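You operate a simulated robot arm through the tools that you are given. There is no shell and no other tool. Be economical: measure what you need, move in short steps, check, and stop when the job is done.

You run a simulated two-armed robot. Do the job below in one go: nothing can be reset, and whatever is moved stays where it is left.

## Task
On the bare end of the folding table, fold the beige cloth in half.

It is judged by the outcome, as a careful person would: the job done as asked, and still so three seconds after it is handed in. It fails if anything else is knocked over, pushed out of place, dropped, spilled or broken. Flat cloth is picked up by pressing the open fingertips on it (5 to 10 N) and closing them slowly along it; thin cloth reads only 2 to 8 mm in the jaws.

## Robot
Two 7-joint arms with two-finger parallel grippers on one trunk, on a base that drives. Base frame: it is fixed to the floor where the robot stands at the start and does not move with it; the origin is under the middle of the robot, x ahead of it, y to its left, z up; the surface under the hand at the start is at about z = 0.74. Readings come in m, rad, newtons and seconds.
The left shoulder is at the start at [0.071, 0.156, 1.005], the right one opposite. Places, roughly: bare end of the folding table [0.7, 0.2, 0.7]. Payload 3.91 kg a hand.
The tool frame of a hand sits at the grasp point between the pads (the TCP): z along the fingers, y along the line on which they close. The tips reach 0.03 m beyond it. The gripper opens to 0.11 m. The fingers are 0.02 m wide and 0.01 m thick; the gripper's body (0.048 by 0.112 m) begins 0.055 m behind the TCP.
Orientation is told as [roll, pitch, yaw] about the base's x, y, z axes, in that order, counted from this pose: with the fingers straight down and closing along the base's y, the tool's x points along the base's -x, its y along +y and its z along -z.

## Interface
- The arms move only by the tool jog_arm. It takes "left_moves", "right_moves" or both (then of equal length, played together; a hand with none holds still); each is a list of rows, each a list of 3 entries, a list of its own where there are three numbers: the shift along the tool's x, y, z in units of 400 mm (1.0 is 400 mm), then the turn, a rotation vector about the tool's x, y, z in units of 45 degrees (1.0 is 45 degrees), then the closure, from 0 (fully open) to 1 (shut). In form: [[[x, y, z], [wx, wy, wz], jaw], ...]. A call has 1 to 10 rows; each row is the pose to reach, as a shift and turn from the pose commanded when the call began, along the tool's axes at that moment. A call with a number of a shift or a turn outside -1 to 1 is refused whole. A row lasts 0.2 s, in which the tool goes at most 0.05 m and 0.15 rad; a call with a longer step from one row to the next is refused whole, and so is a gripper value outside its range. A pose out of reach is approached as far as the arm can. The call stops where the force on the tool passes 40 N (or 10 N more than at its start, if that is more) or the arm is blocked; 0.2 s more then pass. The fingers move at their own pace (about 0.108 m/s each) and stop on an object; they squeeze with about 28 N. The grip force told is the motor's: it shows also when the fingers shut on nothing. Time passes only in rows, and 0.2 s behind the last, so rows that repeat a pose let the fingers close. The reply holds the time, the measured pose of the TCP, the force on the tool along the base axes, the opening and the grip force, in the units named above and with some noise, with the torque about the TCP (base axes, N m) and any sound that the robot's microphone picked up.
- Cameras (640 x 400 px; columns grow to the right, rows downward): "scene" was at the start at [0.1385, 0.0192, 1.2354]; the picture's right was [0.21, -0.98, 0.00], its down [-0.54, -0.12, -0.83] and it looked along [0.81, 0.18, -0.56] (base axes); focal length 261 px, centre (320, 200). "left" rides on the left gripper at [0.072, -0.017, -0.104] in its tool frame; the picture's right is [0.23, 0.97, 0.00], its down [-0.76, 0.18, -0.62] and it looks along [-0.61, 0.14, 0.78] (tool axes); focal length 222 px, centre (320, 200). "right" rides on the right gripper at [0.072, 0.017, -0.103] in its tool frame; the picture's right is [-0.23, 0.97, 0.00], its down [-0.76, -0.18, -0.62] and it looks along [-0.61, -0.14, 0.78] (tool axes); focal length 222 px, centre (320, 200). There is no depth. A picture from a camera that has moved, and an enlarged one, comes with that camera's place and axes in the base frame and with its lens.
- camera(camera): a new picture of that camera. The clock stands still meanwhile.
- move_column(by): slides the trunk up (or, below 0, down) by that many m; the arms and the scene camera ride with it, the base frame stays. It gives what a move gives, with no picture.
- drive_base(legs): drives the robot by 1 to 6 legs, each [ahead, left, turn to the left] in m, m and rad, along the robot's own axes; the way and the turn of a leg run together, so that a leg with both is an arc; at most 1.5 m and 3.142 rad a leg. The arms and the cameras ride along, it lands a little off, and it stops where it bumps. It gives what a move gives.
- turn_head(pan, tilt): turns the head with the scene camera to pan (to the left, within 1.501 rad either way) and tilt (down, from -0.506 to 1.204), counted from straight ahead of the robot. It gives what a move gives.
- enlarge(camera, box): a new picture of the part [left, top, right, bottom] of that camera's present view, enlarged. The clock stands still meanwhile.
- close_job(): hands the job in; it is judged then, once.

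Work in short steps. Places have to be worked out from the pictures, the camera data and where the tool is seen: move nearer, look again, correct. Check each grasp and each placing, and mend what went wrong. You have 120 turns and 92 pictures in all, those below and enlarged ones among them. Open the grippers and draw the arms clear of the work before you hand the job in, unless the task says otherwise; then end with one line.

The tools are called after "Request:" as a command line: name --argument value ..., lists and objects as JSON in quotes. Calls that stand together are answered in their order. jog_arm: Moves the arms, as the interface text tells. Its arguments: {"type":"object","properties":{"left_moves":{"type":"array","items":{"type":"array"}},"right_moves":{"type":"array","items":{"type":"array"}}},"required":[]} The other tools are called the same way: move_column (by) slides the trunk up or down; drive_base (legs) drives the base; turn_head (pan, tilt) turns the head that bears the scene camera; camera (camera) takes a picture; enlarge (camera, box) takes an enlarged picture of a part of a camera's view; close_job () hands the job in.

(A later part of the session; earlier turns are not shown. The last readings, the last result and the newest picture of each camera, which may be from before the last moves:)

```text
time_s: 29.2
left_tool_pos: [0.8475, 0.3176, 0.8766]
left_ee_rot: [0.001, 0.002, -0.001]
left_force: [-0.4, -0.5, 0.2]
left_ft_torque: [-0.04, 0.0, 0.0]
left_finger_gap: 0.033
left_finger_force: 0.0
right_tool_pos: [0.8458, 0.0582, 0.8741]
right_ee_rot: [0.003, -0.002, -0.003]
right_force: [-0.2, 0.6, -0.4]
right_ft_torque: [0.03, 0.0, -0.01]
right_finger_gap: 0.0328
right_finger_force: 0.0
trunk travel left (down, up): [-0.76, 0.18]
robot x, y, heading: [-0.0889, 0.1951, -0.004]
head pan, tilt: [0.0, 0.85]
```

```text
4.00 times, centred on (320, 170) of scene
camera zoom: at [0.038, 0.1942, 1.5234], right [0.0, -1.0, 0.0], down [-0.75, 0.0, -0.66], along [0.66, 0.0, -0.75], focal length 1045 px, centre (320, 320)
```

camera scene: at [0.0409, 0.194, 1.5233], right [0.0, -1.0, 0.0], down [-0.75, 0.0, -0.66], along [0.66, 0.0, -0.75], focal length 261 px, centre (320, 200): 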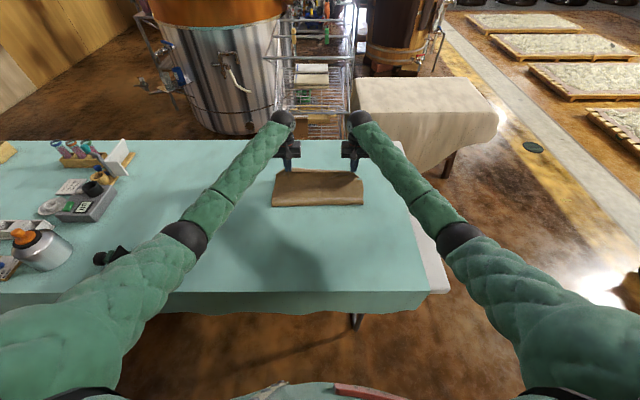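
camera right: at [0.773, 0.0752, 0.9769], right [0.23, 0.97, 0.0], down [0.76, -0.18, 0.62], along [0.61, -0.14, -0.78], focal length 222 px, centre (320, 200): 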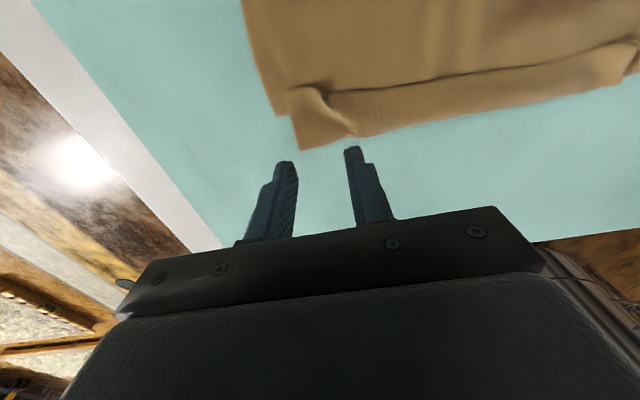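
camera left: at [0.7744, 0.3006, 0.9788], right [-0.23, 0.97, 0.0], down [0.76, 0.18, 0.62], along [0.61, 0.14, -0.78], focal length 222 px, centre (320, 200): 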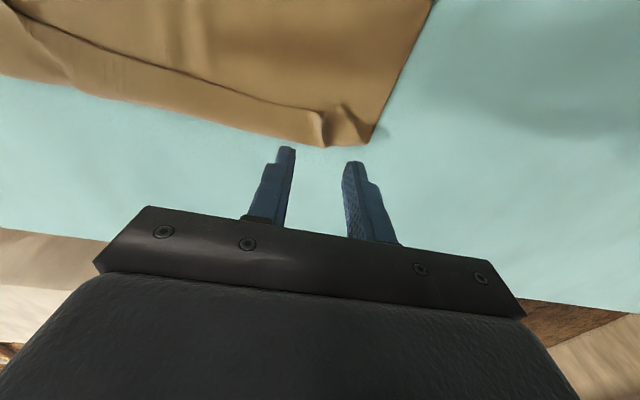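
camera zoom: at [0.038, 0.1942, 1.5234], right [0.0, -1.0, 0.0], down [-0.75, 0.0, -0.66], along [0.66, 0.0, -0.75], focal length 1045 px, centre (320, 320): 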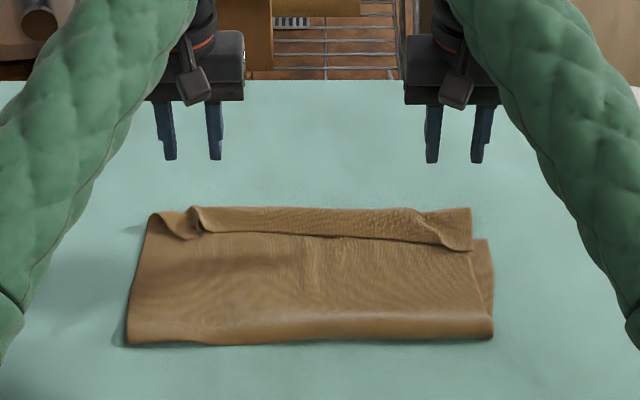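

The bottom layer stayed put, but slack bulged forward: the upper layer's last ~4 cm is flipped back on itself, with its free edge at x≈0.843. I regrasp that free edge on top of the stack, to unroll and lay it again with less slack; first descend to near contact.

Request:
jog_arm --left_moves '[[[-0.025, 0.01, 0.08], [0, 0, 0], 0.63], [[-0.025, 0.01, 0.16], [0, 0, 0], 0.63], [[-0.025, 0.01, 0.21], [0, 0, 0], 0.63], [[-0.025, 0.01, 0.235], [0, 0, 0], 0.63]]' --right_moves '[[[-0.03, 0.035, 0.08], [0, 0, 0], 0.63], [[-0.03, 0.035, 0.16], [0, 0, 0], 0.63], [[-0.03, 0.035, 0.21], [0, 0, 0], 0.63], [[-0.03, 0.035, 0.235], [0, 0, 0], 0.63]]'

Request:
camera --camera "left"

Request:
camera --camera "right"

```text
time_s: 30.2
left_tool_pos: [0.857, 0.3231, 0.7817]
left_ee_rot: [0.0, 0.003, 0.001]
left_force: [-0.6, 0.1, 0.2]
left_ft_torque: [0.01, 0.01, -0.02]
left_finger_gap: 0.0409
left_finger_force: 0.1
right_tool_pos: [0.8592, 0.0744, 0.7809]
right_ee_rot: [0.003, -0.001, -0.002]
right_force: [-0.8, 0.8, -0.1]
right_ft_torque: [0.01, 0.0, 0.0]
right_finger_gap: 0.0405
right_finger_force: 0.2
trunk travel left (down, up): [-0.76, 0.18]
robot x, y, heading: [-0.0909, 0.197, -0.003]
head pan, tilt: [0.0, 0.85]
```

```text
60 pictures are left
camera left: at [0.7846, 0.3063, 0.8849], right [-0.23, 0.97, 0.0], down [0.76, 0.18, 0.62], along [0.61, 0.14, -0.78], focal length 222 px, centre (320, 200)
```

left: 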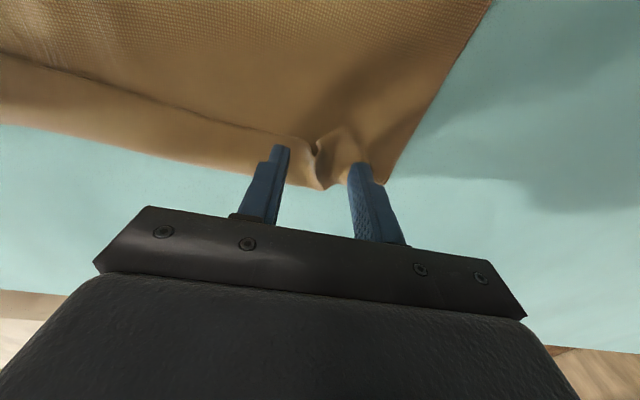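

```text
59 pictures are left
camera right: at [0.7861, 0.0913, 0.8846], right [0.23, 0.97, 0.0], down [0.76, -0.18, 0.62], along [0.61, -0.14, -0.78], focal length 222 px, centre (320, 200)
```

right: 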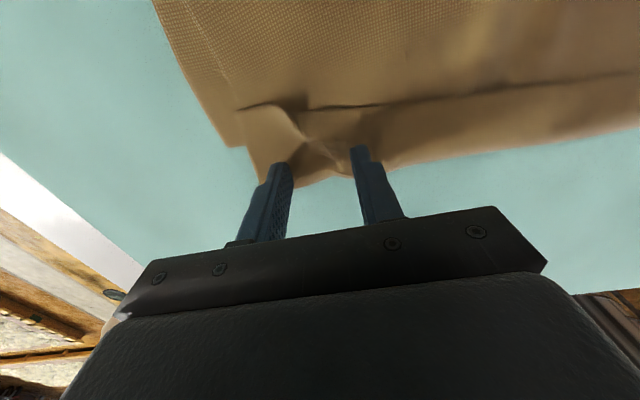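

Both hands straddle the existing ridges. I descend further to light contact.

Request:
jog_arm --left_moves '[[[0.005, 0, 0.008], [0, 0, 0], 0.63], [[0.005, 0, 0.014], [0, 0, 0], 0.63], [[0.005, 0, 0.018], [0, 0, 0], 0.63]]' --right_moves '[[[0.01, 0, 0.008], [0, 0, 0], 0.63], [[0.01, 0, 0.014], [0, 0, 0], 0.63], [[0.01, 0, 0.018], [0, 0, 0], 0.63]]'

```text
time_s: 31.0
left_tool_pos: [0.8557, 0.3222, 0.774]
left_ee_rot: [-0.001, 0.002, 0.0]
left_force: [0.2, 1.1, 2.3]
left_ft_torque: [0.04, -0.01, 0.04]
left_finger_gap: 0.0407
left_finger_force: 0.1
right_tool_pos: [0.8526, 0.0739, 0.7746]
right_ee_rot: [0.003, -0.002, -0.003]
right_force: [1.2, -0.7, -0.5]
right_ft_torque: [-0.01, 0.0, 0.0]
right_finger_gap: 0.0407
right_finger_force: 0.0
trunk travel left (down, up): [-0.76, 0.18]
robot x, y, heading: [-0.0916, 0.1951, -0.006]
head pan, tilt: [0.0, 0.85]
```

Left touches at 2 N; I press a hair more (right 2 mm) and close slowly.

Request:
jog_arm --left_moves '[[[0, 0, 0.001], [0, 0, 0], 0.63], [[0, 0, 0.001], [0, 0, 0], 0.69], [[0, 0, 0.001], [0, 0, 0], 0.75], [[0, 0, 0.001], [0, 0, 0], 0.81], [[0, 0, 0.001], [0, 0, 0], 0.87], [[0, 0, 0.001], [0, 0, 0], 0.93], [[0, 0, 0.001], [0, 0, 0], 1.0], [[0, 0, 0.001], [0, 0, 0], 1.0]]' --right_moves '[[[0, 0, 0.005], [0, 0, 0], 0.63], [[0, 0, 0.006], [0, 0, 0], 0.69], [[0, 0, 0.006], [0, 0, 0], 0.75], [[0, 0, 0.006], [0, 0, 0], 0.81], [[0, 0, 0.006], [0, 0, 0], 0.87], [[0, 0, 0.006], [0, 0, 0], 0.93], [[0, 0, 0.006], [0, 0, 0], 1.0], [[0, 0, 0.006], [0, 0, 0], 1.0]]'

Request:
camera --camera "left"

Request:
camera --camera "right"

```text
time_s: 32.8
left_tool_pos: [0.8522, 0.3227, 0.7733]
left_ee_rot: [-0.001, -0.001, 0.002]
left_force: [0.0, -4.8, 2.1]
left_ft_torque: [-0.18, 0.02, -0.11]
left_finger_gap: 0.003
left_finger_force: 28.3
right_tool_pos: [0.8521, 0.0744, 0.7736]
right_ee_rot: [0.002, -0.005, -0.001]
right_force: [-2.0, 10.5, 10.8]
right_ft_torque: [0.37, 0.01, 0.02]
right_finger_gap: 0.0054
right_finger_force: 28.7
trunk travel left (down, up): [-0.76, 0.18]
robot x, y, heading: [-0.0889, 0.1928, -0.001]
head pan, tilt: [0.0, 0.85]
```

```text
58 pictures are left
camera left: at [0.7807, 0.3058, 0.8759], right [-0.23, 0.97, 0.0], down [0.76, 0.18, 0.62], along [0.61, 0.14, -0.78], focal length 222 px, centre (320, 200)
```

left: 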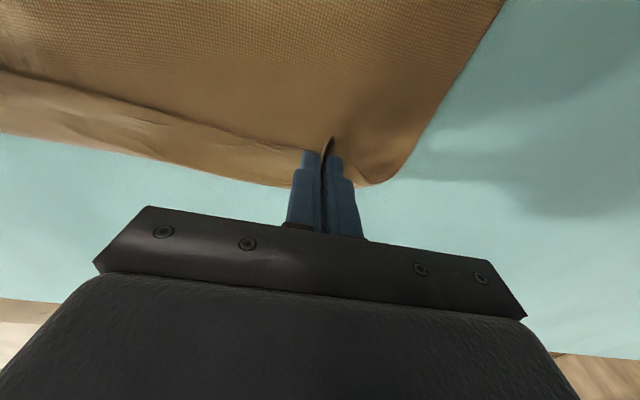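

```text
57 pictures are left
camera right: at [0.7796, 0.0919, 0.8768], right [0.23, 0.97, 0.0], down [0.76, -0.18, 0.63], along [0.61, -0.14, -0.78], focal length 222 px, centre (320, 200)
```

right: 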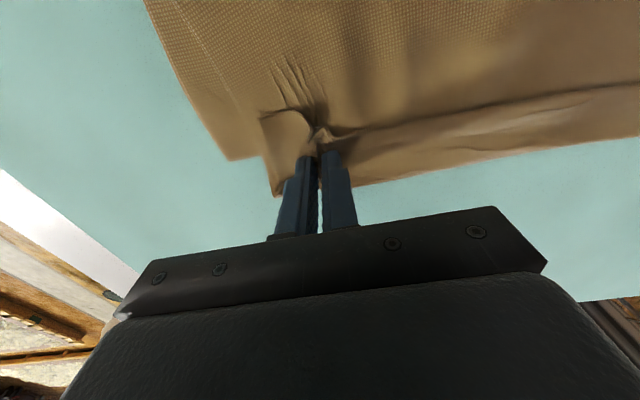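

Left has one ridge (3 mm); the right took several layers (5.4 mm, wrinkles in the layer below). I reopen the right, raise it slightly and look.

Request:
jog_arm --right_moves '[[[0, 0, 0], [0, 0, 0], 0.9], [[0, 0, 0], [0, 0, 0], 0.8], [[0, 0, 0], [0, 0, 0], 0.7], [[0, 0, 0], [0, 0, 0], 0.63], [[0, 0, -0.02], [0, 0, 0], 0.63], [[0, 0, -0.05], [0, 0, 0], 0.63]]'

Request:
camera --camera "right"

```text
time_s: 34.2
left_tool_pos: [0.8542, 0.3218, 0.7719]
left_ee_rot: [0.001, -0.001, 0.001]
left_force: [-0.8, 0.8, 6.9]
left_ft_torque: [0.02, 0.04, -0.03]
left_finger_gap: 0.0025
left_finger_force: 28.2
right_tool_pos: [0.8525, 0.0726, 0.7921]
right_ee_rot: [0.003, -0.005, -0.004]
right_force: [0.2, -0.5, 0.2]
right_ft_torque: [0.04, -0.03, 0.02]
right_finger_gap: 0.0408
right_finger_force: 0.1
trunk travel left (down, up): [-0.76, 0.18]
robot x, y, heading: [-0.0893, 0.1963, -0.002]
head pan, tilt: [0.0, 0.85]
```

```text
56 pictures are left
camera right: at [0.7801, 0.0894, 0.8958], right [0.23, 0.97, 0.0], down [0.76, -0.18, 0.62], along [0.61, -0.14, -0.78], focal length 222 px, centre (320, 200)
```

right: 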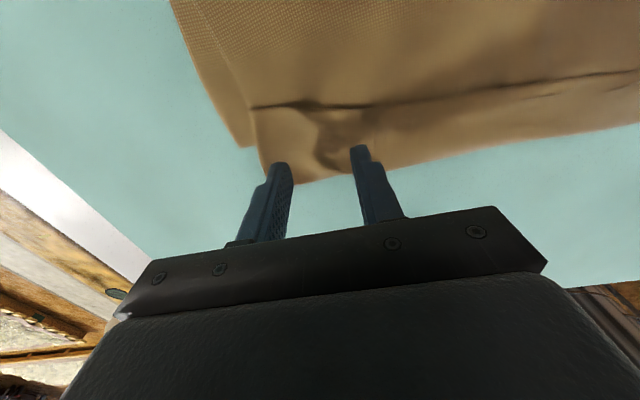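

A standing ridge of the top layer remains at about (0.848, 0.088). I centre the right hand on it and close with the tips a few mm above the stack, to take just that ridge.

Request:
jog_arm --right_moves '[[[0.004, 0.03, 0.02], [0, 0, 0], 0.63], [[0.004, 0.03, 0.038], [0, 0, 0], 0.63], [[0.004, 0.03, 0.041], [0, 0, 0], 0.7], [[0.004, 0.03, 0.041], [0, 0, 0], 0.78], [[0.004, 0.03, 0.041], [0, 0, 0], 0.86], [[0.004, 0.03, 0.041], [0, 0, 0], 0.93], [[0.004, 0.03, 0.041], [0, 0, 0], 1.0], [[0.004, 0.03, 0.041], [0, 0, 0], 1.0]]'

Request:
camera --camera "right"

```text
time_s: 36.0
left_tool_pos: [0.8541, 0.3218, 0.7732]
left_ee_rot: [0.0, 0.0, -0.001]
left_force: [0.7, 1.7, 5.9]
left_ft_torque: [0.02, 0.02, -0.03]
left_finger_gap: 0.0027
left_finger_force: 27.9
right_tool_pos: [0.8499, 0.0845, 0.7758]
right_ee_rot: [0.005, -0.004, -0.004]
right_force: [-0.6, 1.7, 3.5]
right_ft_torque: [0.06, -0.04, 0.04]
right_finger_gap: 0.0022
right_finger_force: 27.7
trunk travel left (down, up): [-0.76, 0.18]
robot x, y, heading: [-0.0921, 0.1933, -0.005]
head pan, tilt: [0.0, 0.85]
```

```text
55 pictures are left
camera right: at [0.7779, 0.1011, 0.8793], right [0.23, 0.97, 0.0], down [0.76, -0.18, 0.63], along [0.61, -0.14, -0.78], focal length 222 px, centre (320, 200)
```

right: 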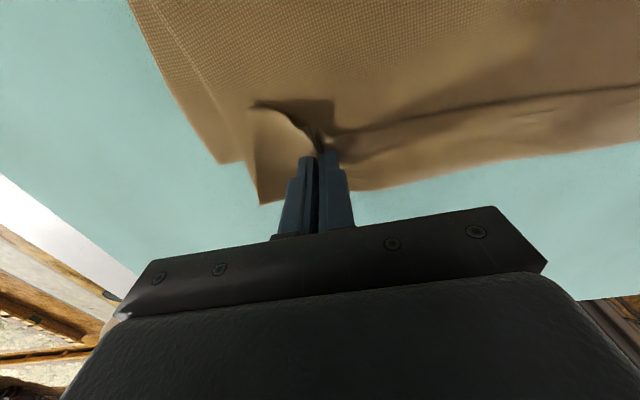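

Right now holds 2.2 mm — single ridge. I lift both 5 cm, slightly back, and check which layers come.

Request:
jog_arm --left_moves '[[[0, 0, -0.04], [0, 0, 0], 1.0], [[0, 0, -0.08], [0, 0, 0], 1.0], [[0.02, 0, -0.13], [0, 0, 0], 1.0]]' --right_moves '[[[0, 0, -0.04], [0, 0, 0], 1.0], [[0, 0, -0.08], [0, 0, 0], 1.0], [[0.02, 0, -0.13], [0, 0, 0], 1.0]]'

Request:
camera --camera "left"

Request:
camera --camera "right"

Request:
enlarge --camera "scene" --box '[240, 120, 400, 220]'

```text
time_s: 36.8
left_tool_pos: [0.8458, 0.3211, 0.8253]
left_ee_rot: [0.0, 0.002, 0.001]
left_force: [0.7, -0.2, -0.1]
left_ft_torque: [0.01, 0.0, 0.01]
left_finger_gap: 0.0026
left_finger_force: 28.0
right_tool_pos: [0.8435, 0.0841, 0.8279]
right_ee_rot: [0.001, -0.001, -0.004]
right_force: [0.7, -0.3, 0.0]
right_ft_torque: [0.01, 0.01, -0.01]
right_finger_gap: 0.0019
right_finger_force: 27.9
trunk travel left (down, up): [-0.76, 0.18]
robot x, y, heading: [-0.0935, 0.1961, -0.004]
head pan, tilt: [0.0, 0.85]
```

```text
54 pictures are left
camera left: at [0.7726, 0.304, 0.9281], right [-0.23, 0.97, 0.0], down [0.76, 0.18, 0.62], along [0.61, 0.14, -0.78], focal length 222 px, centre (320, 200)
```

left: 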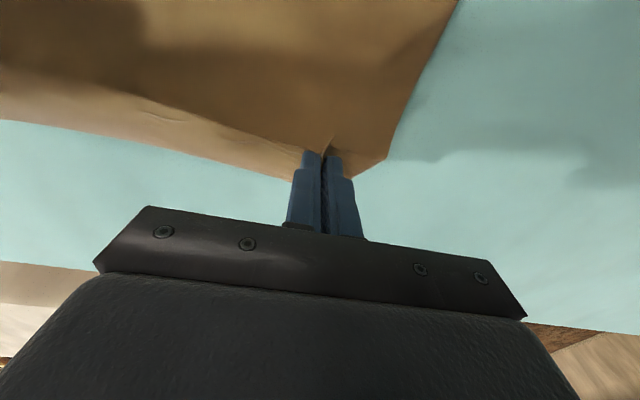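

```text
53 pictures are left
camera right: at [0.7716, 0.1, 0.9309], right [0.23, 0.97, 0.0], down [0.76, -0.18, 0.62], along [0.61, -0.14, -0.78], focal length 222 px, centre (320, 200)
```

right: 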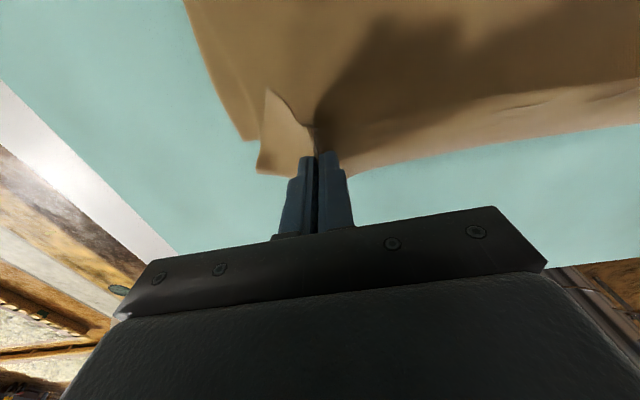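

```text
4.00 times, centred on (320, 170) of scene
camera zoom: at [0.0384, 0.1941, 1.5235], right [0.0, -1.0, 0.0], down [-0.75, 0.0, -0.66], along [0.66, 0.0, -0.75], focal length 1045 px, centre (320, 320)
```

zoom: 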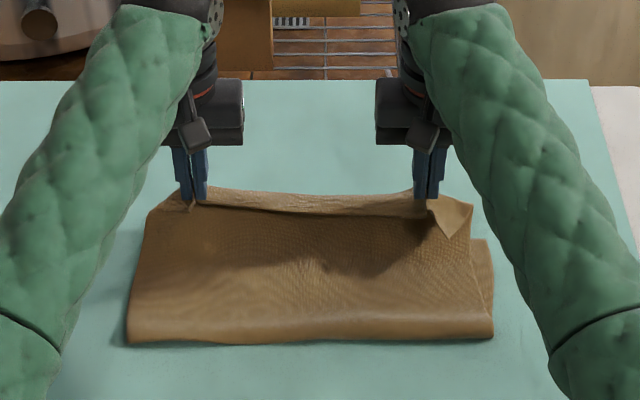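

Only the top layer came up. I swing it back past upright (x≈0.56) to reset the fold line near x=0.655.

Request:
jog_arm --left_moves '[[[0.075, 0, -0.0875], [0, 0, 0], 1.0], [[0.1625, 0, -0.1625], [0, 0, 0], 1.0], [[0.2625, 0, -0.225], [0, 0, 0], 1.0], [[0.3625, 0, -0.275], [0, 0, 0], 1.0], [[0.4625, 0, -0.3], [0, 0, 0], 1.0], [[0.5625, 0, -0.3], [0, 0, 0], 1.0], [[0.65, 0, -0.285], [0, 0, 0], 1.0], [[0.7125, 0, -0.25], [0, 0, 0], 1.0]]' --right_moves '[[[0.075, 0, -0.0875], [0, 0, 0], 1.0], [[0.1625, 0, -0.1625], [0, 0, 0], 1.0], [[0.2625, 0, -0.225], [0, 0, 0], 1.0], [[0.3625, 0, -0.275], [0, 0, 0], 1.0], [[0.4625, 0, -0.3], [0, 0, 0], 1.0], [[0.5625, 0, -0.3], [0, 0, 0], 1.0], [[0.65, 0, -0.285], [0, 0, 0], 1.0], [[0.7125, 0, -0.25], [0, 0, 0], 1.0]]'

Request:
enlarge --camera "scene" --box '[240, 130, 400, 230]'

```text
time_s: 38.6
left_tool_pos: [0.5604, 0.3216, 0.9283]
left_ee_rot: [0.001, 0.0, -0.002]
left_force: [0.1, -0.8, -0.4]
left_ft_torque: [0.01, -0.01, -0.01]
left_finger_gap: 0.0028
left_finger_force: 28.0
right_tool_pos: [0.5573, 0.0865, 0.9282]
right_ee_rot: [0.003, -0.002, -0.002]
right_force: [-0.2, 0.3, 0.5]
right_ft_torque: [0.01, -0.02, -0.04]
right_finger_gap: 0.0022
right_finger_force: 27.6
trunk travel left (down, up): [-0.76, 0.18]
robot x, y, heading: [-0.0895, 0.195, -0.002]
head pan, tilt: [0.0, 0.85]
```

```text
4.00 times, centred on (320, 180) of scene
camera zoom: at [0.0382, 0.1944, 1.5236], right [0.0, -1.0, 0.0], down [-0.75, 0.0, -0.66], along [0.66, 0.0, -0.75], focal length 1045 px, centre (320, 280)
```

zoom: 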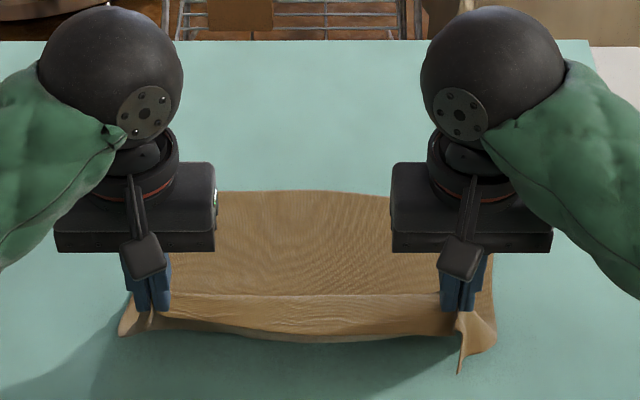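

Bottom far edge is still at x≈0.85, so mid-fold is x≈0.652. I now lay down along a straight diagonal (lower, slack-following path) that neither pulls the fold nor bulges past the fingers.

Request:
jog_arm --left_moves '[[[-0.1, 0, -0.05], [0, 0, 0], 1.0], [[-0.2, 0, -0.075], [0, 0, 0], 1.0], [[-0.275, 0, -0.0425], [0, 0, 0], 1.0], [[-0.35, 0, 0.0325], [0, 0, 0], 1.0], [[-0.425, 0, 0.1075], [0, 0, 0], 1.0], [[-0.5, 0, 0.1825], [0, 0, 0], 1.0], [[-0.5625, 0, 0.245], [0, 0, 0], 1.0], [[-0.625, 0, 0.3075], [0, 0, 0], 1.0]]' --right_moves '[[[-0.1, 0, -0.05], [0, 0, 0], 1.0], [[-0.2, 0, -0.075], [0, 0, 0], 1.0], [[-0.275, 0, -0.0425], [0, 0, 0], 1.0], [[-0.35, 0, 0.0325], [0, 0, 0], 1.0], [[-0.425, 0, 0.1075], [0, 0, 0], 1.0], [[-0.5, 0, 0.1825], [0, 0, 0], 1.0], [[-0.5625, 0, 0.245], [0, 0, 0], 1.0], [[-0.625, 0, 0.3075], [0, 0, 0], 1.0]]'

Request:
enlarge --camera "scene" --box '[240, 130, 400, 230]'

Request:
camera --camera "left"

Request:
camera --camera "right"

```text
time_s: 40.4
left_tool_pos: [0.8111, 0.3231, 0.7974]
left_ee_rot: [0.0, 0.002, -0.001]
left_force: [0.5, -0.6, -1.2]
left_ft_torque: [0.01, 0.05, 0.03]
left_finger_gap: 0.0027
left_finger_force: 28.0
right_tool_pos: [0.8122, 0.0841, 0.8018]
right_ee_rot: [0.002, -0.003, -0.003]
right_force: [-0.5, -0.4, 0.6]
right_ft_torque: [0.05, 0.02, -0.01]
right_finger_gap: 0.0018
right_finger_force: 28.2
trunk travel left (down, up): [-0.76, 0.18]
robot x, y, heading: [-0.0919, 0.195, -0.008]
head pan, tilt: [0.0, 0.85]
```

```text
4.00 times, centred on (320, 180) of scene
camera zoom: at [0.0411, 0.1941, 1.5232], right [0.0, -1.0, 0.0], down [-0.75, 0.0, -0.66], along [0.66, 0.0, -0.75], focal length 1045 px, centre (320, 280)
```

zoom: 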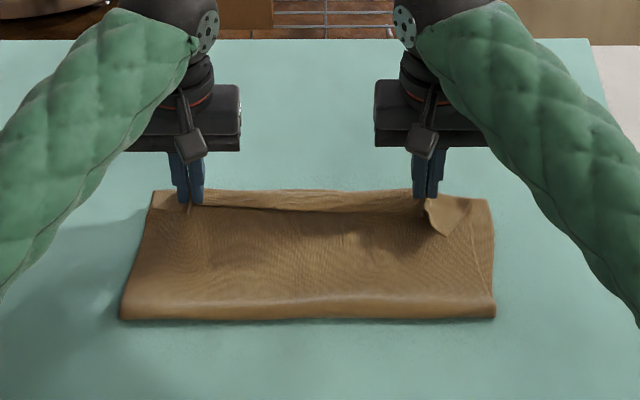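

```text
49 pictures are left
camera left: at [0.7388, 0.307, 0.8995], right [-0.23, 0.97, 0.0], down [0.76, 0.18, 0.62], along [0.6, 0.14, -0.78], focal length 222 px, centre (320, 200)
```

left: 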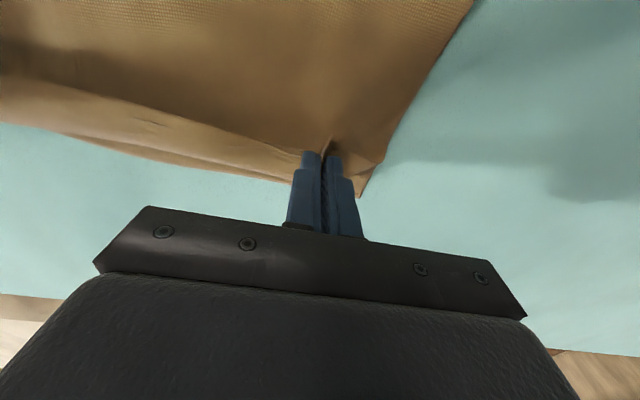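

```text
48 pictures are left
camera right: at [0.7402, 0.1013, 0.9053], right [0.23, 0.97, 0.0], down [0.76, -0.18, 0.62], along [0.61, -0.14, -0.78], focal length 222 px, centre (320, 200)
```

right: 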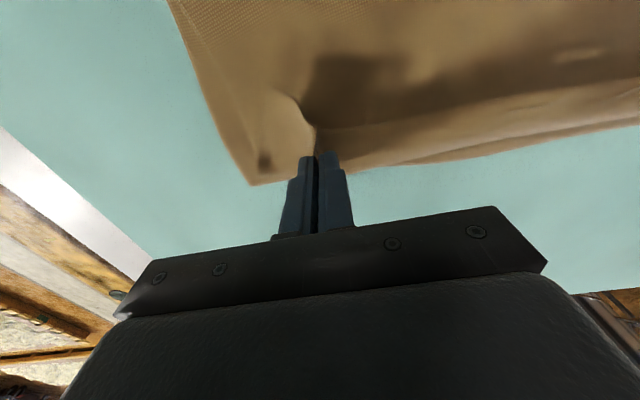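

Better: the fold edge is near x≈0.665 and bottom unmoved, but the pinched hem still points backward so cloth leaves the fingers forward. I tilt both hands 40° (fingers pointing back toward the robot) to turn the edge over.

Request:
jog_arm --left_moves '[[[-0.01, 0, -0.02], [0, 0.178, 0], 1.0], [[-0.02, 0, -0.02], [0, 0.356, 0], 1.0], [[-0.03, 0, -0.02], [0, 0.534, 0], 1.0], [[-0.04, 0, -0.01], [0, 0.712, 0], 1.0], [[-0.05, 0, 0], [0, 0.89, 0], 1.0]]' --right_moves '[[[-0.01, 0, -0.02], [0, 0.178, 0], 1.0], [[-0.02, 0, -0.02], [0, 0.356, 0], 1.0], [[-0.03, 0, -0.02], [0, 0.534, 0], 1.0], [[-0.04, 0, -0.01], [0, 0.712, 0], 1.0], [[-0.05, 0, 0], [0, 0.89, 0], 1.0]]'

Request:
enlarge --camera "scene" --box '[240, 130, 400, 230]'

Request:
camera --camera "left"

```text
time_s: 41.6
left_tool_pos: [0.8254, 0.3242, 0.8032]
left_ee_rot: [0.0, 0.702, 0.002]
left_force: [-0.7, -0.9, -0.5]
left_ft_torque: [-0.05, -0.01, 0.02]
left_finger_gap: 0.0031
left_finger_force: 27.8
left hand out of reach, approached as far as the arm can: row 5
right_tool_pos: [0.8242, 0.0825, 0.8088]
right_ee_rot: [0.005, 0.698, 0.001]
right_force: [-0.1, 1.7, -1.0]
right_ft_torque: [0.03, -0.04, -0.02]
right_finger_gap: 0.0017
right_finger_force: 27.8
right hand out of reach, approached as far as the arm can: row 5
trunk travel left (down, up): [-0.76, 0.18]
robot x, y, heading: [-0.0888, 0.1966, -0.001]
head pan, tilt: [0.0, 0.85]
```

```text
4.00 times, centred on (320, 180) of scene
camera zoom: at [0.0384, 0.1924, 1.5233], right [0.0, -1.0, 0.0], down [-0.75, 0.0, -0.66], along [0.66, 0.0, -0.75], focal length 1045 px, centre (320, 280)
```

zoom: 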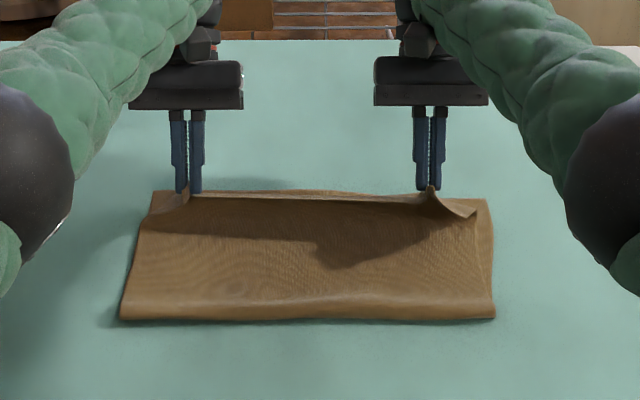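

```text
46 pictures are left
camera left: at [0.8366, 0.308, 0.9271], right [-0.17, 0.97, 0.15], down [0.98, 0.18, -0.02], along [-0.04, 0.14, -0.99], focal length 222 px, centre (320, 200)
```

left: 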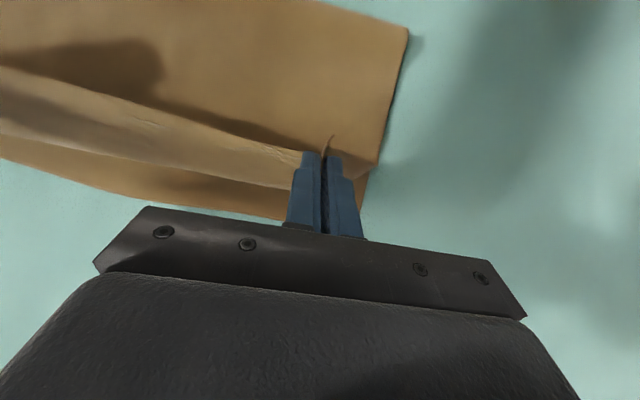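

The edge is now turning over properly, but the arms are at their reach. I drive the base 3 cm forward (hands ride along, pulling the top layer out) and lower with the column.

Request:
drive_base --legs '[[0.03, 0, 0]]'

Request:
move_column --by -0.025

Request:
enlarge --camera "scene" --box '[240, 130, 400, 230]'

Request:
camera --camera "left"

Request:
camera --camera "right"

```text
time_s: 42.4
left_tool_pos: [0.8529, 0.3253, 0.8081]
left_ee_rot: [-0.001, 0.696, -0.001]
left_force: [-0.6, -1.0, 0.5]
left_ft_torque: [-0.07, -0.05, 0.02]
left_finger_gap: 0.003
left_finger_force: 28.5
right_tool_pos: [0.8495, 0.0827, 0.8148]
right_ee_rot: [0.006, 0.69, 0.001]
right_force: [-0.5, 0.6, 1.3]
right_ft_torque: [0.07, -0.06, -0.03]
right_finger_gap: 0.0019
right_finger_force: 27.9
trunk travel left (down, up): [-0.76, 0.18]
robot x, y, heading: [-0.0643, 0.194, -0.011]
head pan, tilt: [0.0, 0.85]
```

```text
time_s: 43.1
left_tool_pos: [0.8554, 0.324, 0.7782]
left_ee_rot: [-0.002, 0.7, -0.002]
left_force: [0.4, -1.8, 0.4]
left_ft_torque: [-0.04, 0.01, 0.02]
left_finger_gap: 0.0023
left_finger_force: 28.4
right_tool_pos: [0.8539, 0.0823, 0.7842]
right_ee_rot: [0.005, 0.697, -0.002]
right_force: [-0.1, 1.7, 0.7]
right_ft_torque: [0.06, 0.04, -0.03]
right_finger_gap: 0.0019
right_finger_force: 28.3
trunk travel left (down, up): [-0.735, 0.205]
robot x, y, heading: [-0.0632, 0.1923, -0.005]
head pan, tilt: [0.0, 0.85]
```

```text
4.00 times, centred on (320, 180) of scene
camera zoom: at [0.0693, 0.1941, 1.4983], right [0.0, -1.0, 0.0], down [-0.75, 0.0, -0.66], along [0.66, 0.0, -0.75], focal length 1045 px, centre (320, 280)
```

zoom: 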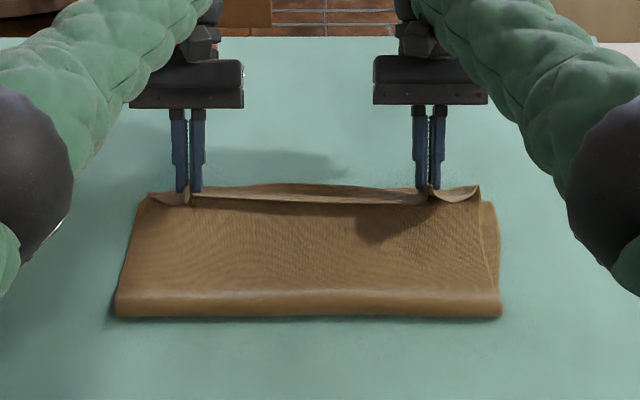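

```text
44 pictures are left
camera left: at [0.8671, 0.3078, 0.9019], right [-0.17, 0.97, 0.15], down [0.98, 0.18, -0.01], along [-0.04, 0.14, -0.99], focal length 222 px, centre (320, 200)
```

left: 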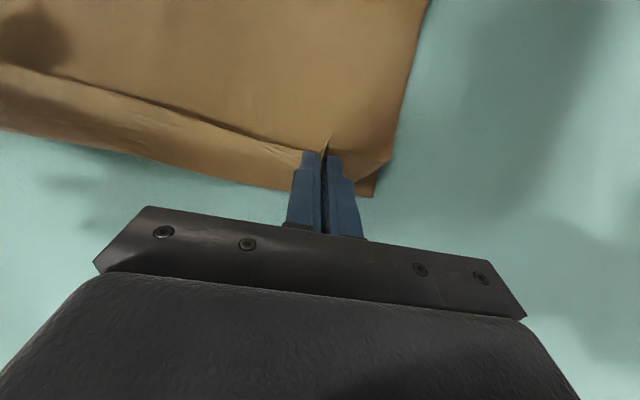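

```text
43 pictures are left
camera right: at [0.8645, 0.0988, 0.9099], right [0.18, 0.97, -0.14], down [0.98, -0.18, -0.01], along [-0.04, -0.14, -0.99], focal length 222 px, centre (320, 200)
```

right: 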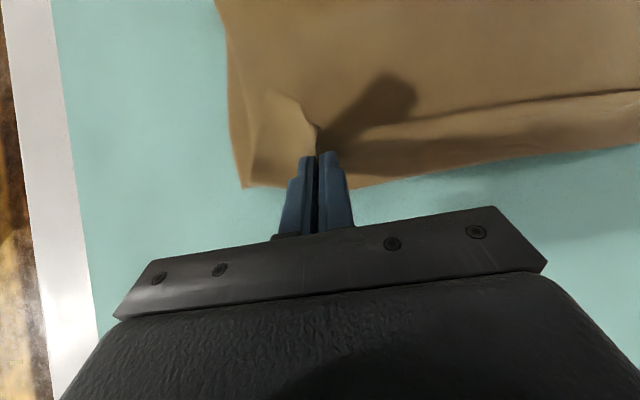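

Alignment is good but a ~2 cm hem is still flipped back; it needs more hand tilt. I retract and lift the hands a bit while tilting to ~70°, then drive forward to lay the edge out.

Request:
jog_arm --left_moves '[[[0.045, 0, 0.005], [0, 0.16, 0], 1.0], [[0.09, 0, 0.01], [0, 0.32, 0], 1.0], [[0.135, 0, 0.015], [0, 0.48, 0], 1.0], [[0.179, 0, 0.02], [0, 0.64, 0], 1.0]]' --right_moves '[[[0.045, 0, 0.005], [0, 0.16, 0], 1.0], [[0.09, 0, 0.01], [0, 0.32, 0], 1.0], [[0.135, 0, 0.015], [0, 0.48, 0], 1.0], [[0.179, 0, 0.02], [0, 0.64, 0], 1.0]]'

Request:
camera --camera "scene"

Request:
camera --camera "left"

```text
time_s: 44.0
left_tool_pos: [0.8511, 0.2647, 0.8647]
left_ee_rot: [-0.168, 0.778, -0.224]
left_force: [-5.3, 16.9, -0.3]
left_ft_torque: [-0.91, -0.19, 0.5]
left_finger_gap: 0.0028
left_finger_force: 28.7
left hand out of reach, approached as far as the arm can: row 1, 2, 3, 4
right_tool_pos: [0.8366, 0.1517, 0.8879]
right_ee_rot: [0.183, 0.818, 0.253]
right_force: [4.2, -17.0, 0.1]
right_ft_torque: [0.57, 0.01, -1.27]
right_finger_gap: 0.0017
right_finger_force: 27.7
right hand out of reach, approached as far as the arm can: row 1, 2, 3, 4
trunk travel left (down, up): [-0.735, 0.205]
robot x, y, heading: [-0.062, 0.1955, -0.004]
head pan, tilt: [0.0, 0.85]
stopped in row 4 (left hand): the force on the tool passed its limit at 99 N (the readings are from after the stop); the commanded pose is now the measured one
```

```text
42 pictures are left
camera scene: at [0.0624, 0.1945, 1.4986], right [0.0, -1.0, 0.0], down [-0.75, 0.0, -0.66], along [0.66, 0.0, -0.75], focal length 261 px, centre (320, 200)
```

scene: 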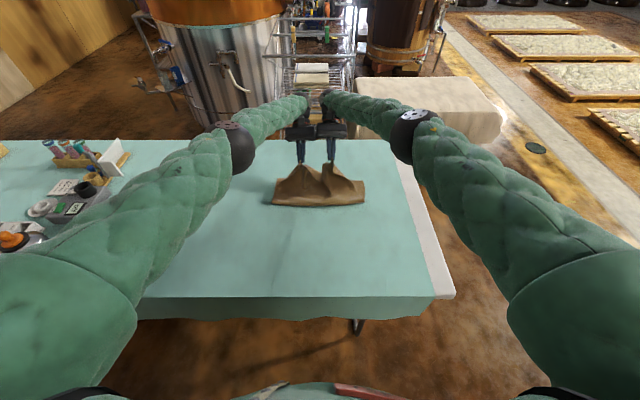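

```text
41 pictures are left
camera left: at [0.8721, 0.2605, 0.9886], right [-0.06, 1.0, 0.04], down [0.99, 0.06, -0.12], along [-0.12, 0.04, -0.99], focal length 222 px, centre (320, 200)
```

left: 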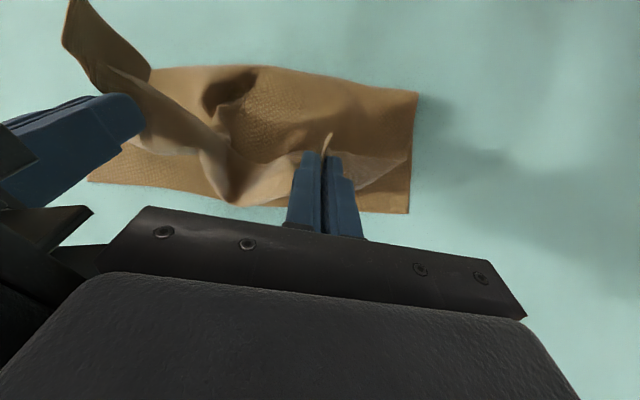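

The tilt exceeded reach and the wrists swung together; the cloth is still held. I separate the hands and undo the twist, returning to a milder tilt.

Request:
jog_arm --left_moves '[[[0, 0.05, 0], [-0.004, -0.1, -0.06], 1.0], [[0, 0.1, 0], [-0.008, -0.22, -0.13], 1.0], [[0, 0.14, 0], [-0.013, -0.357, -0.204], 1.0]]' --right_moves '[[[0, -0.05, 0], [0, -0.12, 0.07], 1.0], [[0, -0.1, 0], [0, -0.26, 0.15], 1.0], [[0, -0.165, 0], [0, -0.405, 0.23], 1.0]]'

Request:
camera --camera "scene"

```text
time_s: 44.8
left_tool_pos: [0.8623, 0.3181, 0.8546]
left_ee_rot: [-0.019, 0.513, 0.005]
left_force: [-0.9, -0.2, -0.3]
left_ft_torque: [-0.01, 0.01, -0.08]
left_finger_gap: 0.0027
left_finger_force: 27.8
right_tool_pos: [0.8463, 0.0857, 0.8765]
right_ee_rot: [0.018, 0.518, -0.012]
right_force: [-0.2, 0.0, -0.2]
right_ft_torque: [-0.01, 0.01, 0.03]
right_finger_gap: 0.0018
right_finger_force: 28.1
trunk travel left (down, up): [-0.735, 0.205]
robot x, y, heading: [-0.0606, 0.1948, -0.001]
head pan, tilt: [0.0, 0.85]
```

```text
40 pictures are left
camera scene: at [0.0693, 0.1936, 1.4983], right [0.0, -1.0, 0.0], down [-0.75, 0.0, -0.66], along [0.66, 0.0, -0.75], focal length 261 px, centre (320, 200)
```

scene: 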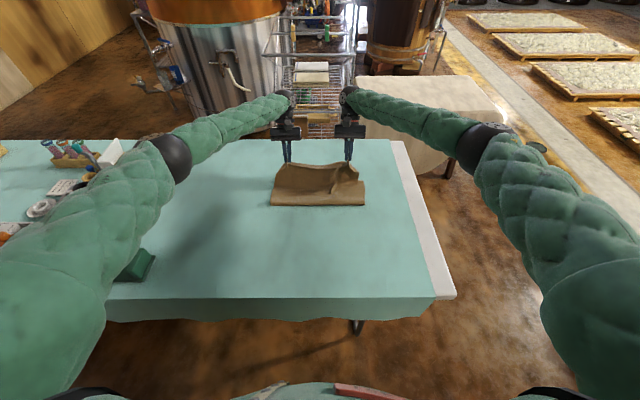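

Recovered with both corners still held. The lengthwise pinch is what keeps flipping the hem, so I'll unfold to the start, and regrasp with the fingers closing along x (ridge parallel to the edge). First straighten the hands and swing back.

Request:
jog_arm --left_moves '[[[0.079, 0, -0.013], [0.005, -0.16, 0], 1.0], [[0.158, 0, -0.026], [0.01, -0.32, 0], 1.0], [[0.237, 0, -0.039], [0.02, -0.48, 0], 1.0], [[0.316, 0, -0.051], [-0.02, -0.653, 0], 1.0]]' --right_moves '[[[0.065, 0, -0.006], [0.005, -0.16, 0], 1.0], [[0.13, 0, -0.013], [0.01, -0.32, 0], 1.0], [[0.195, 0, -0.02], [0.02, -0.48, 0], 1.0], [[0.259, 0, -0.026], [0.02, -0.66, 0], 1.0]]'

```text
time_s: 45.8
left_tool_pos: [0.7592, 0.3154, 0.9384]
left_ee_rot: [-0.004, -0.004, 0.011]
left_force: [-0.4, -0.3, 1.0]
left_ft_torque: [0.0, -0.03, -0.04]
left_finger_gap: 0.0028
left_finger_force: 27.9
right_tool_pos: [0.7616, 0.0895, 0.9398]
right_ee_rot: [0.001, -0.002, -0.02]
right_force: [0.1, 0.0, 0.1]
right_ft_torque: [0.04, -0.05, -0.05]
right_finger_gap: 0.002
right_finger_force: 28.4
trunk travel left (down, up): [-0.735, 0.205]
robot x, y, heading: [-0.0631, 0.1916, -0.006]
head pan, tilt: [0.0, 0.85]
```

Hands are level and the cloth is near upright. I drive back 3 cm and swing the edge back to its original near position.

Request:
drive_base --legs '[[-0.03, 0, 0]]'

Request:
jog_arm --left_moves '[[[0.1, 0.0, -0.03], [0, 0, 0], 1.0], [[0.2, 0.005, -0.035], [0, 0, 0], 1.0], [[0.3, 0.01, -0.025], [0, 0, 0], 1.0], [[0.4, 0.01, 0.0125], [0, 0, 0], 1.0], [[0.475, 0.01, 0.075], [0, 0, 0], 1.0], [[0.55, 0.01, 0.175], [0, 0, 0], 1.0], [[0.6125, 0.01, 0.275], [0, 0, 0], 1.0], [[0.65, 0.01, 0.35], [0, 0, 0], 1.0], [[0.675, 0.01, 0.3825], [0, 0, 0], 1.0]]' --right_moves '[[[0.1, 0, -0.03], [0, 0, 0], 1.0], [[0.2, -0.005, -0.035], [0, 0, 0], 1.0], [[0.3, -0.01, -0.025], [0, 0, 0], 1.0], [[0.4, -0.01, 0.0125], [0, 0, 0], 1.0], [[0.475, -0.01, 0.075], [0, 0, 0], 1.0], [[0.55, -0.01, 0.175], [0, 0, 0], 1.0], [[0.6125, -0.01, 0.275], [0, 0, 0], 1.0], [[0.65, -0.01, 0.35], [0, 0, 0], 1.0], [[0.675, -0.01, 0.3825], [0, 0, 0], 1.0]]'

Request:
camera --camera "scene"

```text
time_s: 46.6
left_tool_pos: [0.7334, 0.3171, 0.9345]
left_ee_rot: [-0.003, 0.002, 0.013]
left_force: [0.8, 0.2, -0.3]
left_ft_torque: [0.0, 0.06, -0.02]
left_finger_gap: 0.0027
left_finger_force: 28.2
right_tool_pos: [0.734, 0.0916, 0.9368]
right_ee_rot: [0.0, 0.001, -0.017]
right_force: [0.6, 0.0, 0.4]
right_ft_torque: [0.03, 0.05, 0.01]
right_finger_gap: 0.0017
right_finger_force: 28.1
trunk travel left (down, up): [-0.735, 0.205]
robot x, y, heading: [-0.0957, 0.1921, -0.008]
head pan, tilt: [0.0, 0.85]
```

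```text
time_s: 48.6
left_tool_pos: [0.4632, 0.3156, 0.7822]
left_ee_rot: [-0.003, -0.001, 0.012]
left_force: [0.9, -0.1, -0.4]
left_ft_torque: [-0.01, 0.02, -0.04]
left_finger_gap: 0.0026
left_finger_force: 28.7
right_tool_pos: [0.4625, 0.0899, 0.7844]
right_ee_rot: [-0.001, 0.002, -0.018]
right_force: [-0.4, -0.3, -0.7]
right_ft_torque: [0.02, 0.0, 0.02]
right_finger_gap: 0.0019
right_finger_force: 27.4
trunk travel left (down, up): [-0.735, 0.205]
robot x, y, heading: [-0.092, 0.1954, -0.007]
head pan, tilt: [0.0, 0.85]
```

```text
39 pictures are left
camera scene: at [0.038, 0.1943, 1.4986], right [0.0, -1.0, 0.0], down [-0.75, 0.0, -0.66], along [0.66, 0.0, -0.75], focal length 261 px, centre (320, 200)
```

scene: 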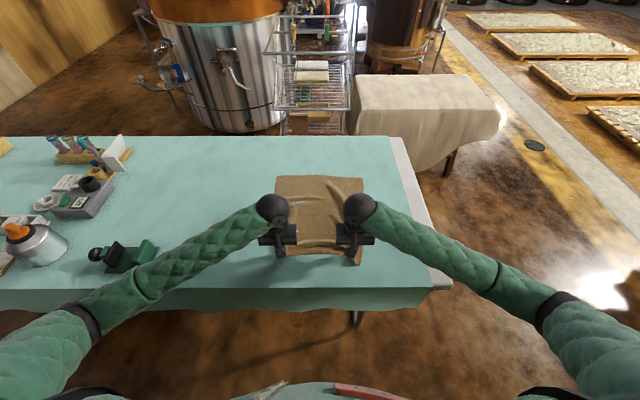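

Unfolded. I lower onto the table, open the fingers to spread the ridge, and rise.

Request:
jog_arm --left_moves '[[[0, 0.01, 0.015], [0, 0, 0], 1.0], [[0, 0.02, 0.022], [0, 0, 0], 1.0], [[0, 0.02, 0.022], [0, 0, 0], 0.9], [[0, 0.02, 0.022], [0, 0, 0], 0.75], [[0, 0.02, 0.022], [0, 0, 0], 0.6], [[0, 0.02, -0.02], [0, 0, 0], 0.6], [[0, 0.02, -0.1], [0, 0, 0], 0.7], [[0, 0.02, -0.2], [0, 0, 0], 0.73]]' --right_moves '[[[0, -0.01, 0.015], [0, 0, 0], 1.0], [[0, -0.02, 0.024], [0, 0, 0], 1.0], [[0, -0.02, 0.024], [0, 0, 0], 0.9], [[0, -0.02, 0.024], [0, 0, 0], 0.75], [[0, -0.02, 0.024], [0, 0, 0], 0.6], [[0, -0.02, -0.02], [0, 0, 0], 0.6], [[0, -0.02, -0.1], [0, 0, 0], 0.7], [[0, -0.02, -0.2], [0, 0, 0], 0.73]]'

Request:
camera --camera "left"

Request:
camera --camera "right"

Request:
enlarge --camera "scene" --box '[220, 150, 420, 275]'

```text
time_s: 50.4
left_tool_pos: [0.4629, 0.3244, 0.8623]
left_ee_rot: [-0.002, 0.001, 0.013]
left_force: [0.1, 0.6, -1.1]
left_ft_torque: [0.03, 0.01, 0.0]
left_finger_gap: 0.0295
left_finger_force: 0.0
right_tool_pos: [0.4634, 0.0834, 0.8652]
right_ee_rot: [0.0, 0.003, -0.019]
right_force: [-0.1, 0.3, 0.0]
right_ft_torque: [0.0, 0.0, -0.02]
right_finger_gap: 0.0293
right_finger_force: 0.0
trunk travel left (down, up): [-0.735, 0.205]
robot x, y, heading: [-0.0884, 0.1951, -0.005]
head pan, tilt: [0.0, 0.85]
```

```text
38 pictures are left
camera left: at [0.3902, 0.3075, 0.9646], right [-0.24, 0.97, 0.0], down [0.76, 0.19, 0.62], along [0.6, 0.15, -0.78], focal length 222 px, centre (320, 200)
```

left: 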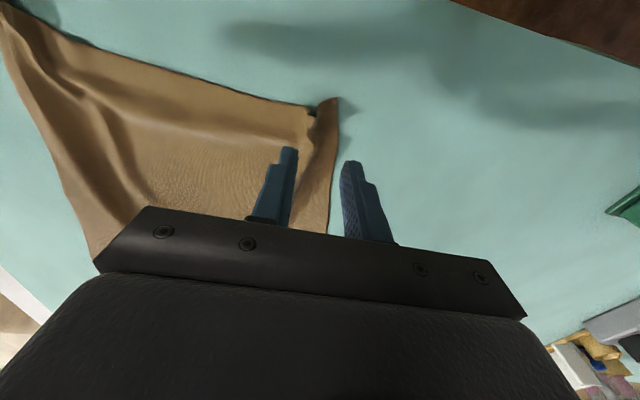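

```text
37 pictures are left
camera right: at [0.3914, 0.1012, 0.9699], right [0.24, 0.97, 0.0], down [0.76, -0.19, 0.62], along [0.6, -0.15, -0.78], focal length 222 px, centre (320, 200)
```

right: 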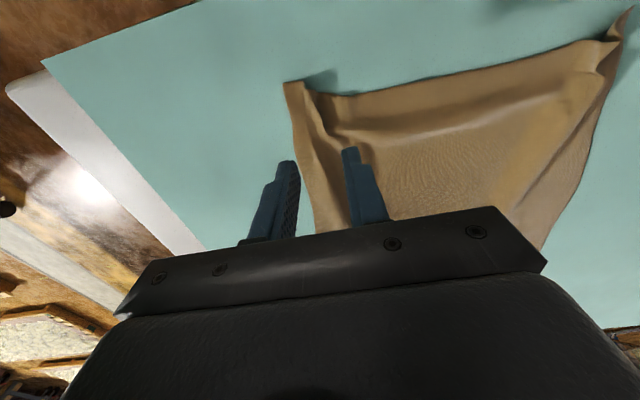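

```text
3.20 times, centred on (320, 212) of scene
camera zoom: at [0.0384, 0.1944, 1.4983], right [0.0, -1.0, 0.0], down [-0.75, 0.0, -0.66], along [0.66, 0.0, -0.75], focal length 836 px, centre (320, 160)
```

zoom: 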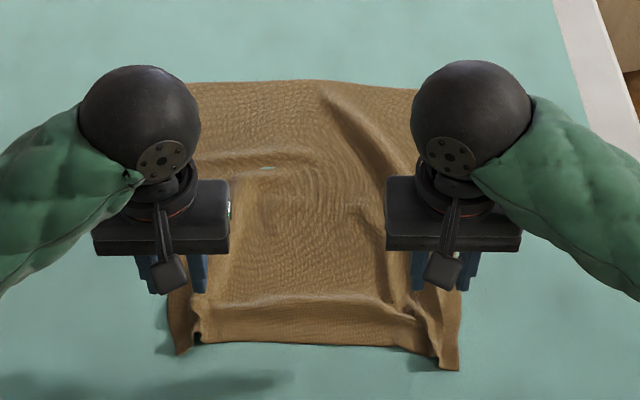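

The edge is back at x≈0.45 but gathered at the ridges. I rotate both hands 90° (closing along x) at this height, in two calls.

Request:
jog_arm --left_moves '[[[0, 0, 0], [0, 0, 0.166], 0.73], [[0, 0, 0], [0, 0, 0.333], 0.73], [[0, 0, 0], [0, 0, 0.5], 0.73], [[0, 0, 0], [0, 0, 0.666], 0.73], [[0, 0, 0], [0, 0, 0.833], 0.73], [[0, 0, 0], [0, 0, 1.0], 0.73]]' --right_moves '[[[0, 0, 0], [0, 0, -0.166], 0.73], [[0, 0, 0], [0, 0, -0.333], 0.73], [[0, 0, 0], [0, 0, -0.5], 0.73], [[0, 0, 0], [0, 0, -0.666], 0.73], [[0, 0, 0], [0, 0, -0.833], 0.73], [[0, 0, 0], [0, 0, -1.0], 0.73]]'

Request:
jog_arm --left_moves '[[[0, 0, 0], [0, 0, 0.166], 0.73], [[0, 0, 0], [0, 0, 0.333], 0.73], [[0, 0, 0], [0, 0, 0.5], 0.73], [[0, 0, 0], [0, 0, 0.666], 0.73], [[0, 0, 0], [0, 0, 0.833], 0.73], [[0, 0, 0], [0, 0, 1.0], 0.73]]' --right_moves '[[[0, 0, 0], [0, 0, -0.166], 0.73], [[0, 0, 0], [0, 0, -0.333], 0.73], [[0, 0, 0], [0, 0, -0.5], 0.73], [[0, 0, 0], [0, 0, -0.666], 0.73], [[0, 0, 0], [0, 0, -0.833], 0.73], [[0, 0, 0], [0, 0, -1.0], 0.73]]'

Request:
camera --camera "left"

Request:
camera --camera "right"

Request:
camera --camera "scene"

```text
time_s: 51.8
left_tool_pos: [0.4623, 0.3261, 0.8629]
left_ee_rot: [-0.003, -0.002, -0.777]
left_force: [-0.5, 0.4, -0.2]
left_ft_torque: [0.03, 0.01, 0.0]
left_finger_gap: 0.0297
left_finger_force: 0.1
right_tool_pos: [0.4635, 0.0846, 0.8657]
right_ee_rot: [0.001, 0.003, 0.77]
right_force: [0.1, 0.9, 0.1]
right_ft_torque: [0.03, 0.01, -0.01]
right_finger_gap: 0.0298
right_finger_force: 0.1
trunk travel left (down, up): [-0.735, 0.205]
robot x, y, heading: [-0.0899, 0.1929, -0.001]
head pan, tilt: [0.0, 0.85]
```

```text
time_s: 53.2
left_tool_pos: [0.4624, 0.3248, 0.8633]
left_ee_rot: [-0.003, -0.003, -1.561]
left_force: [-0.8, 0.2, 0.3]
left_ft_torque: [0.01, 0.0, -0.01]
left_finger_gap: 0.0297
left_finger_force: 0.0
right_tool_pos: [0.4626, 0.083, 0.8661]
right_ee_rot: [0.0, 0.001, 1.553]
right_force: [-1.5, -0.1, 0.5]
right_ft_torque: [0.0, -0.03, -0.02]
right_finger_gap: 0.0299
right_finger_force: 0.0
trunk travel left (down, up): [-0.735, 0.205]
robot x, y, heading: [-0.0898, 0.1934, -0.005]
head pan, tilt: [0.0, 0.85]
```

```text
35 pictures are left
camera left: at [0.4442, 0.397, 0.9655], right [0.97, 0.24, 0.0], down [0.19, -0.76, 0.63], along [0.15, -0.61, -0.78], focal length 222 px, centre (320, 200)
```

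left: 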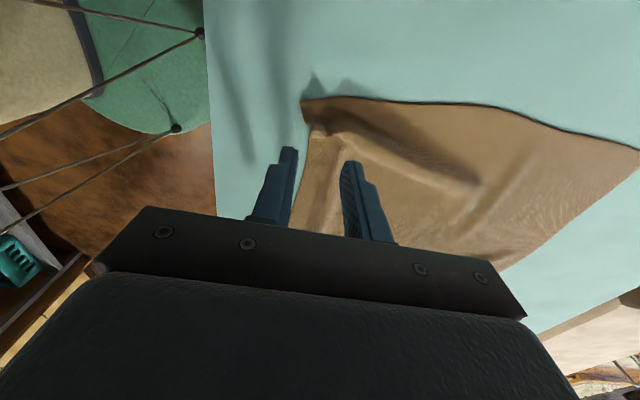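

```text
34 pictures are left
camera right: at [0.4454, 0.0117, 0.9699], right [-0.97, 0.24, 0.0], down [0.19, 0.76, 0.62], along [0.15, 0.6, -0.78], focal length 222 px, centre (320, 200)
```

right: 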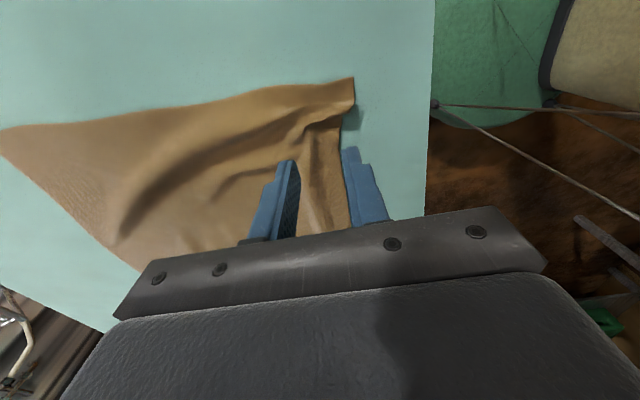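

```text
33 pictures are left
camera scene: at [0.0387, 0.1944, 1.4984], right [0.0, -1.0, 0.0], down [-0.75, 0.0, -0.66], along [0.66, 0.0, -0.75], focal length 261 px, centre (320, 200)
```

scene: 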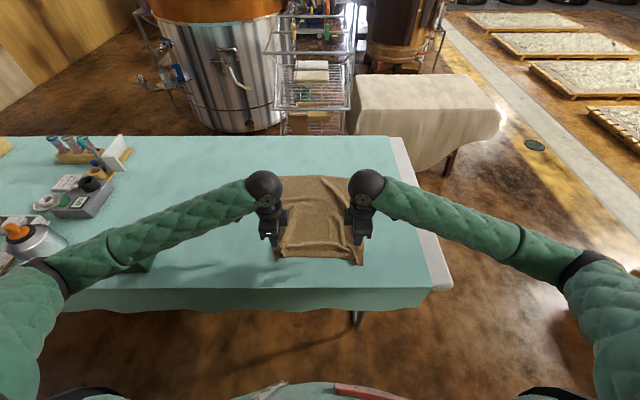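

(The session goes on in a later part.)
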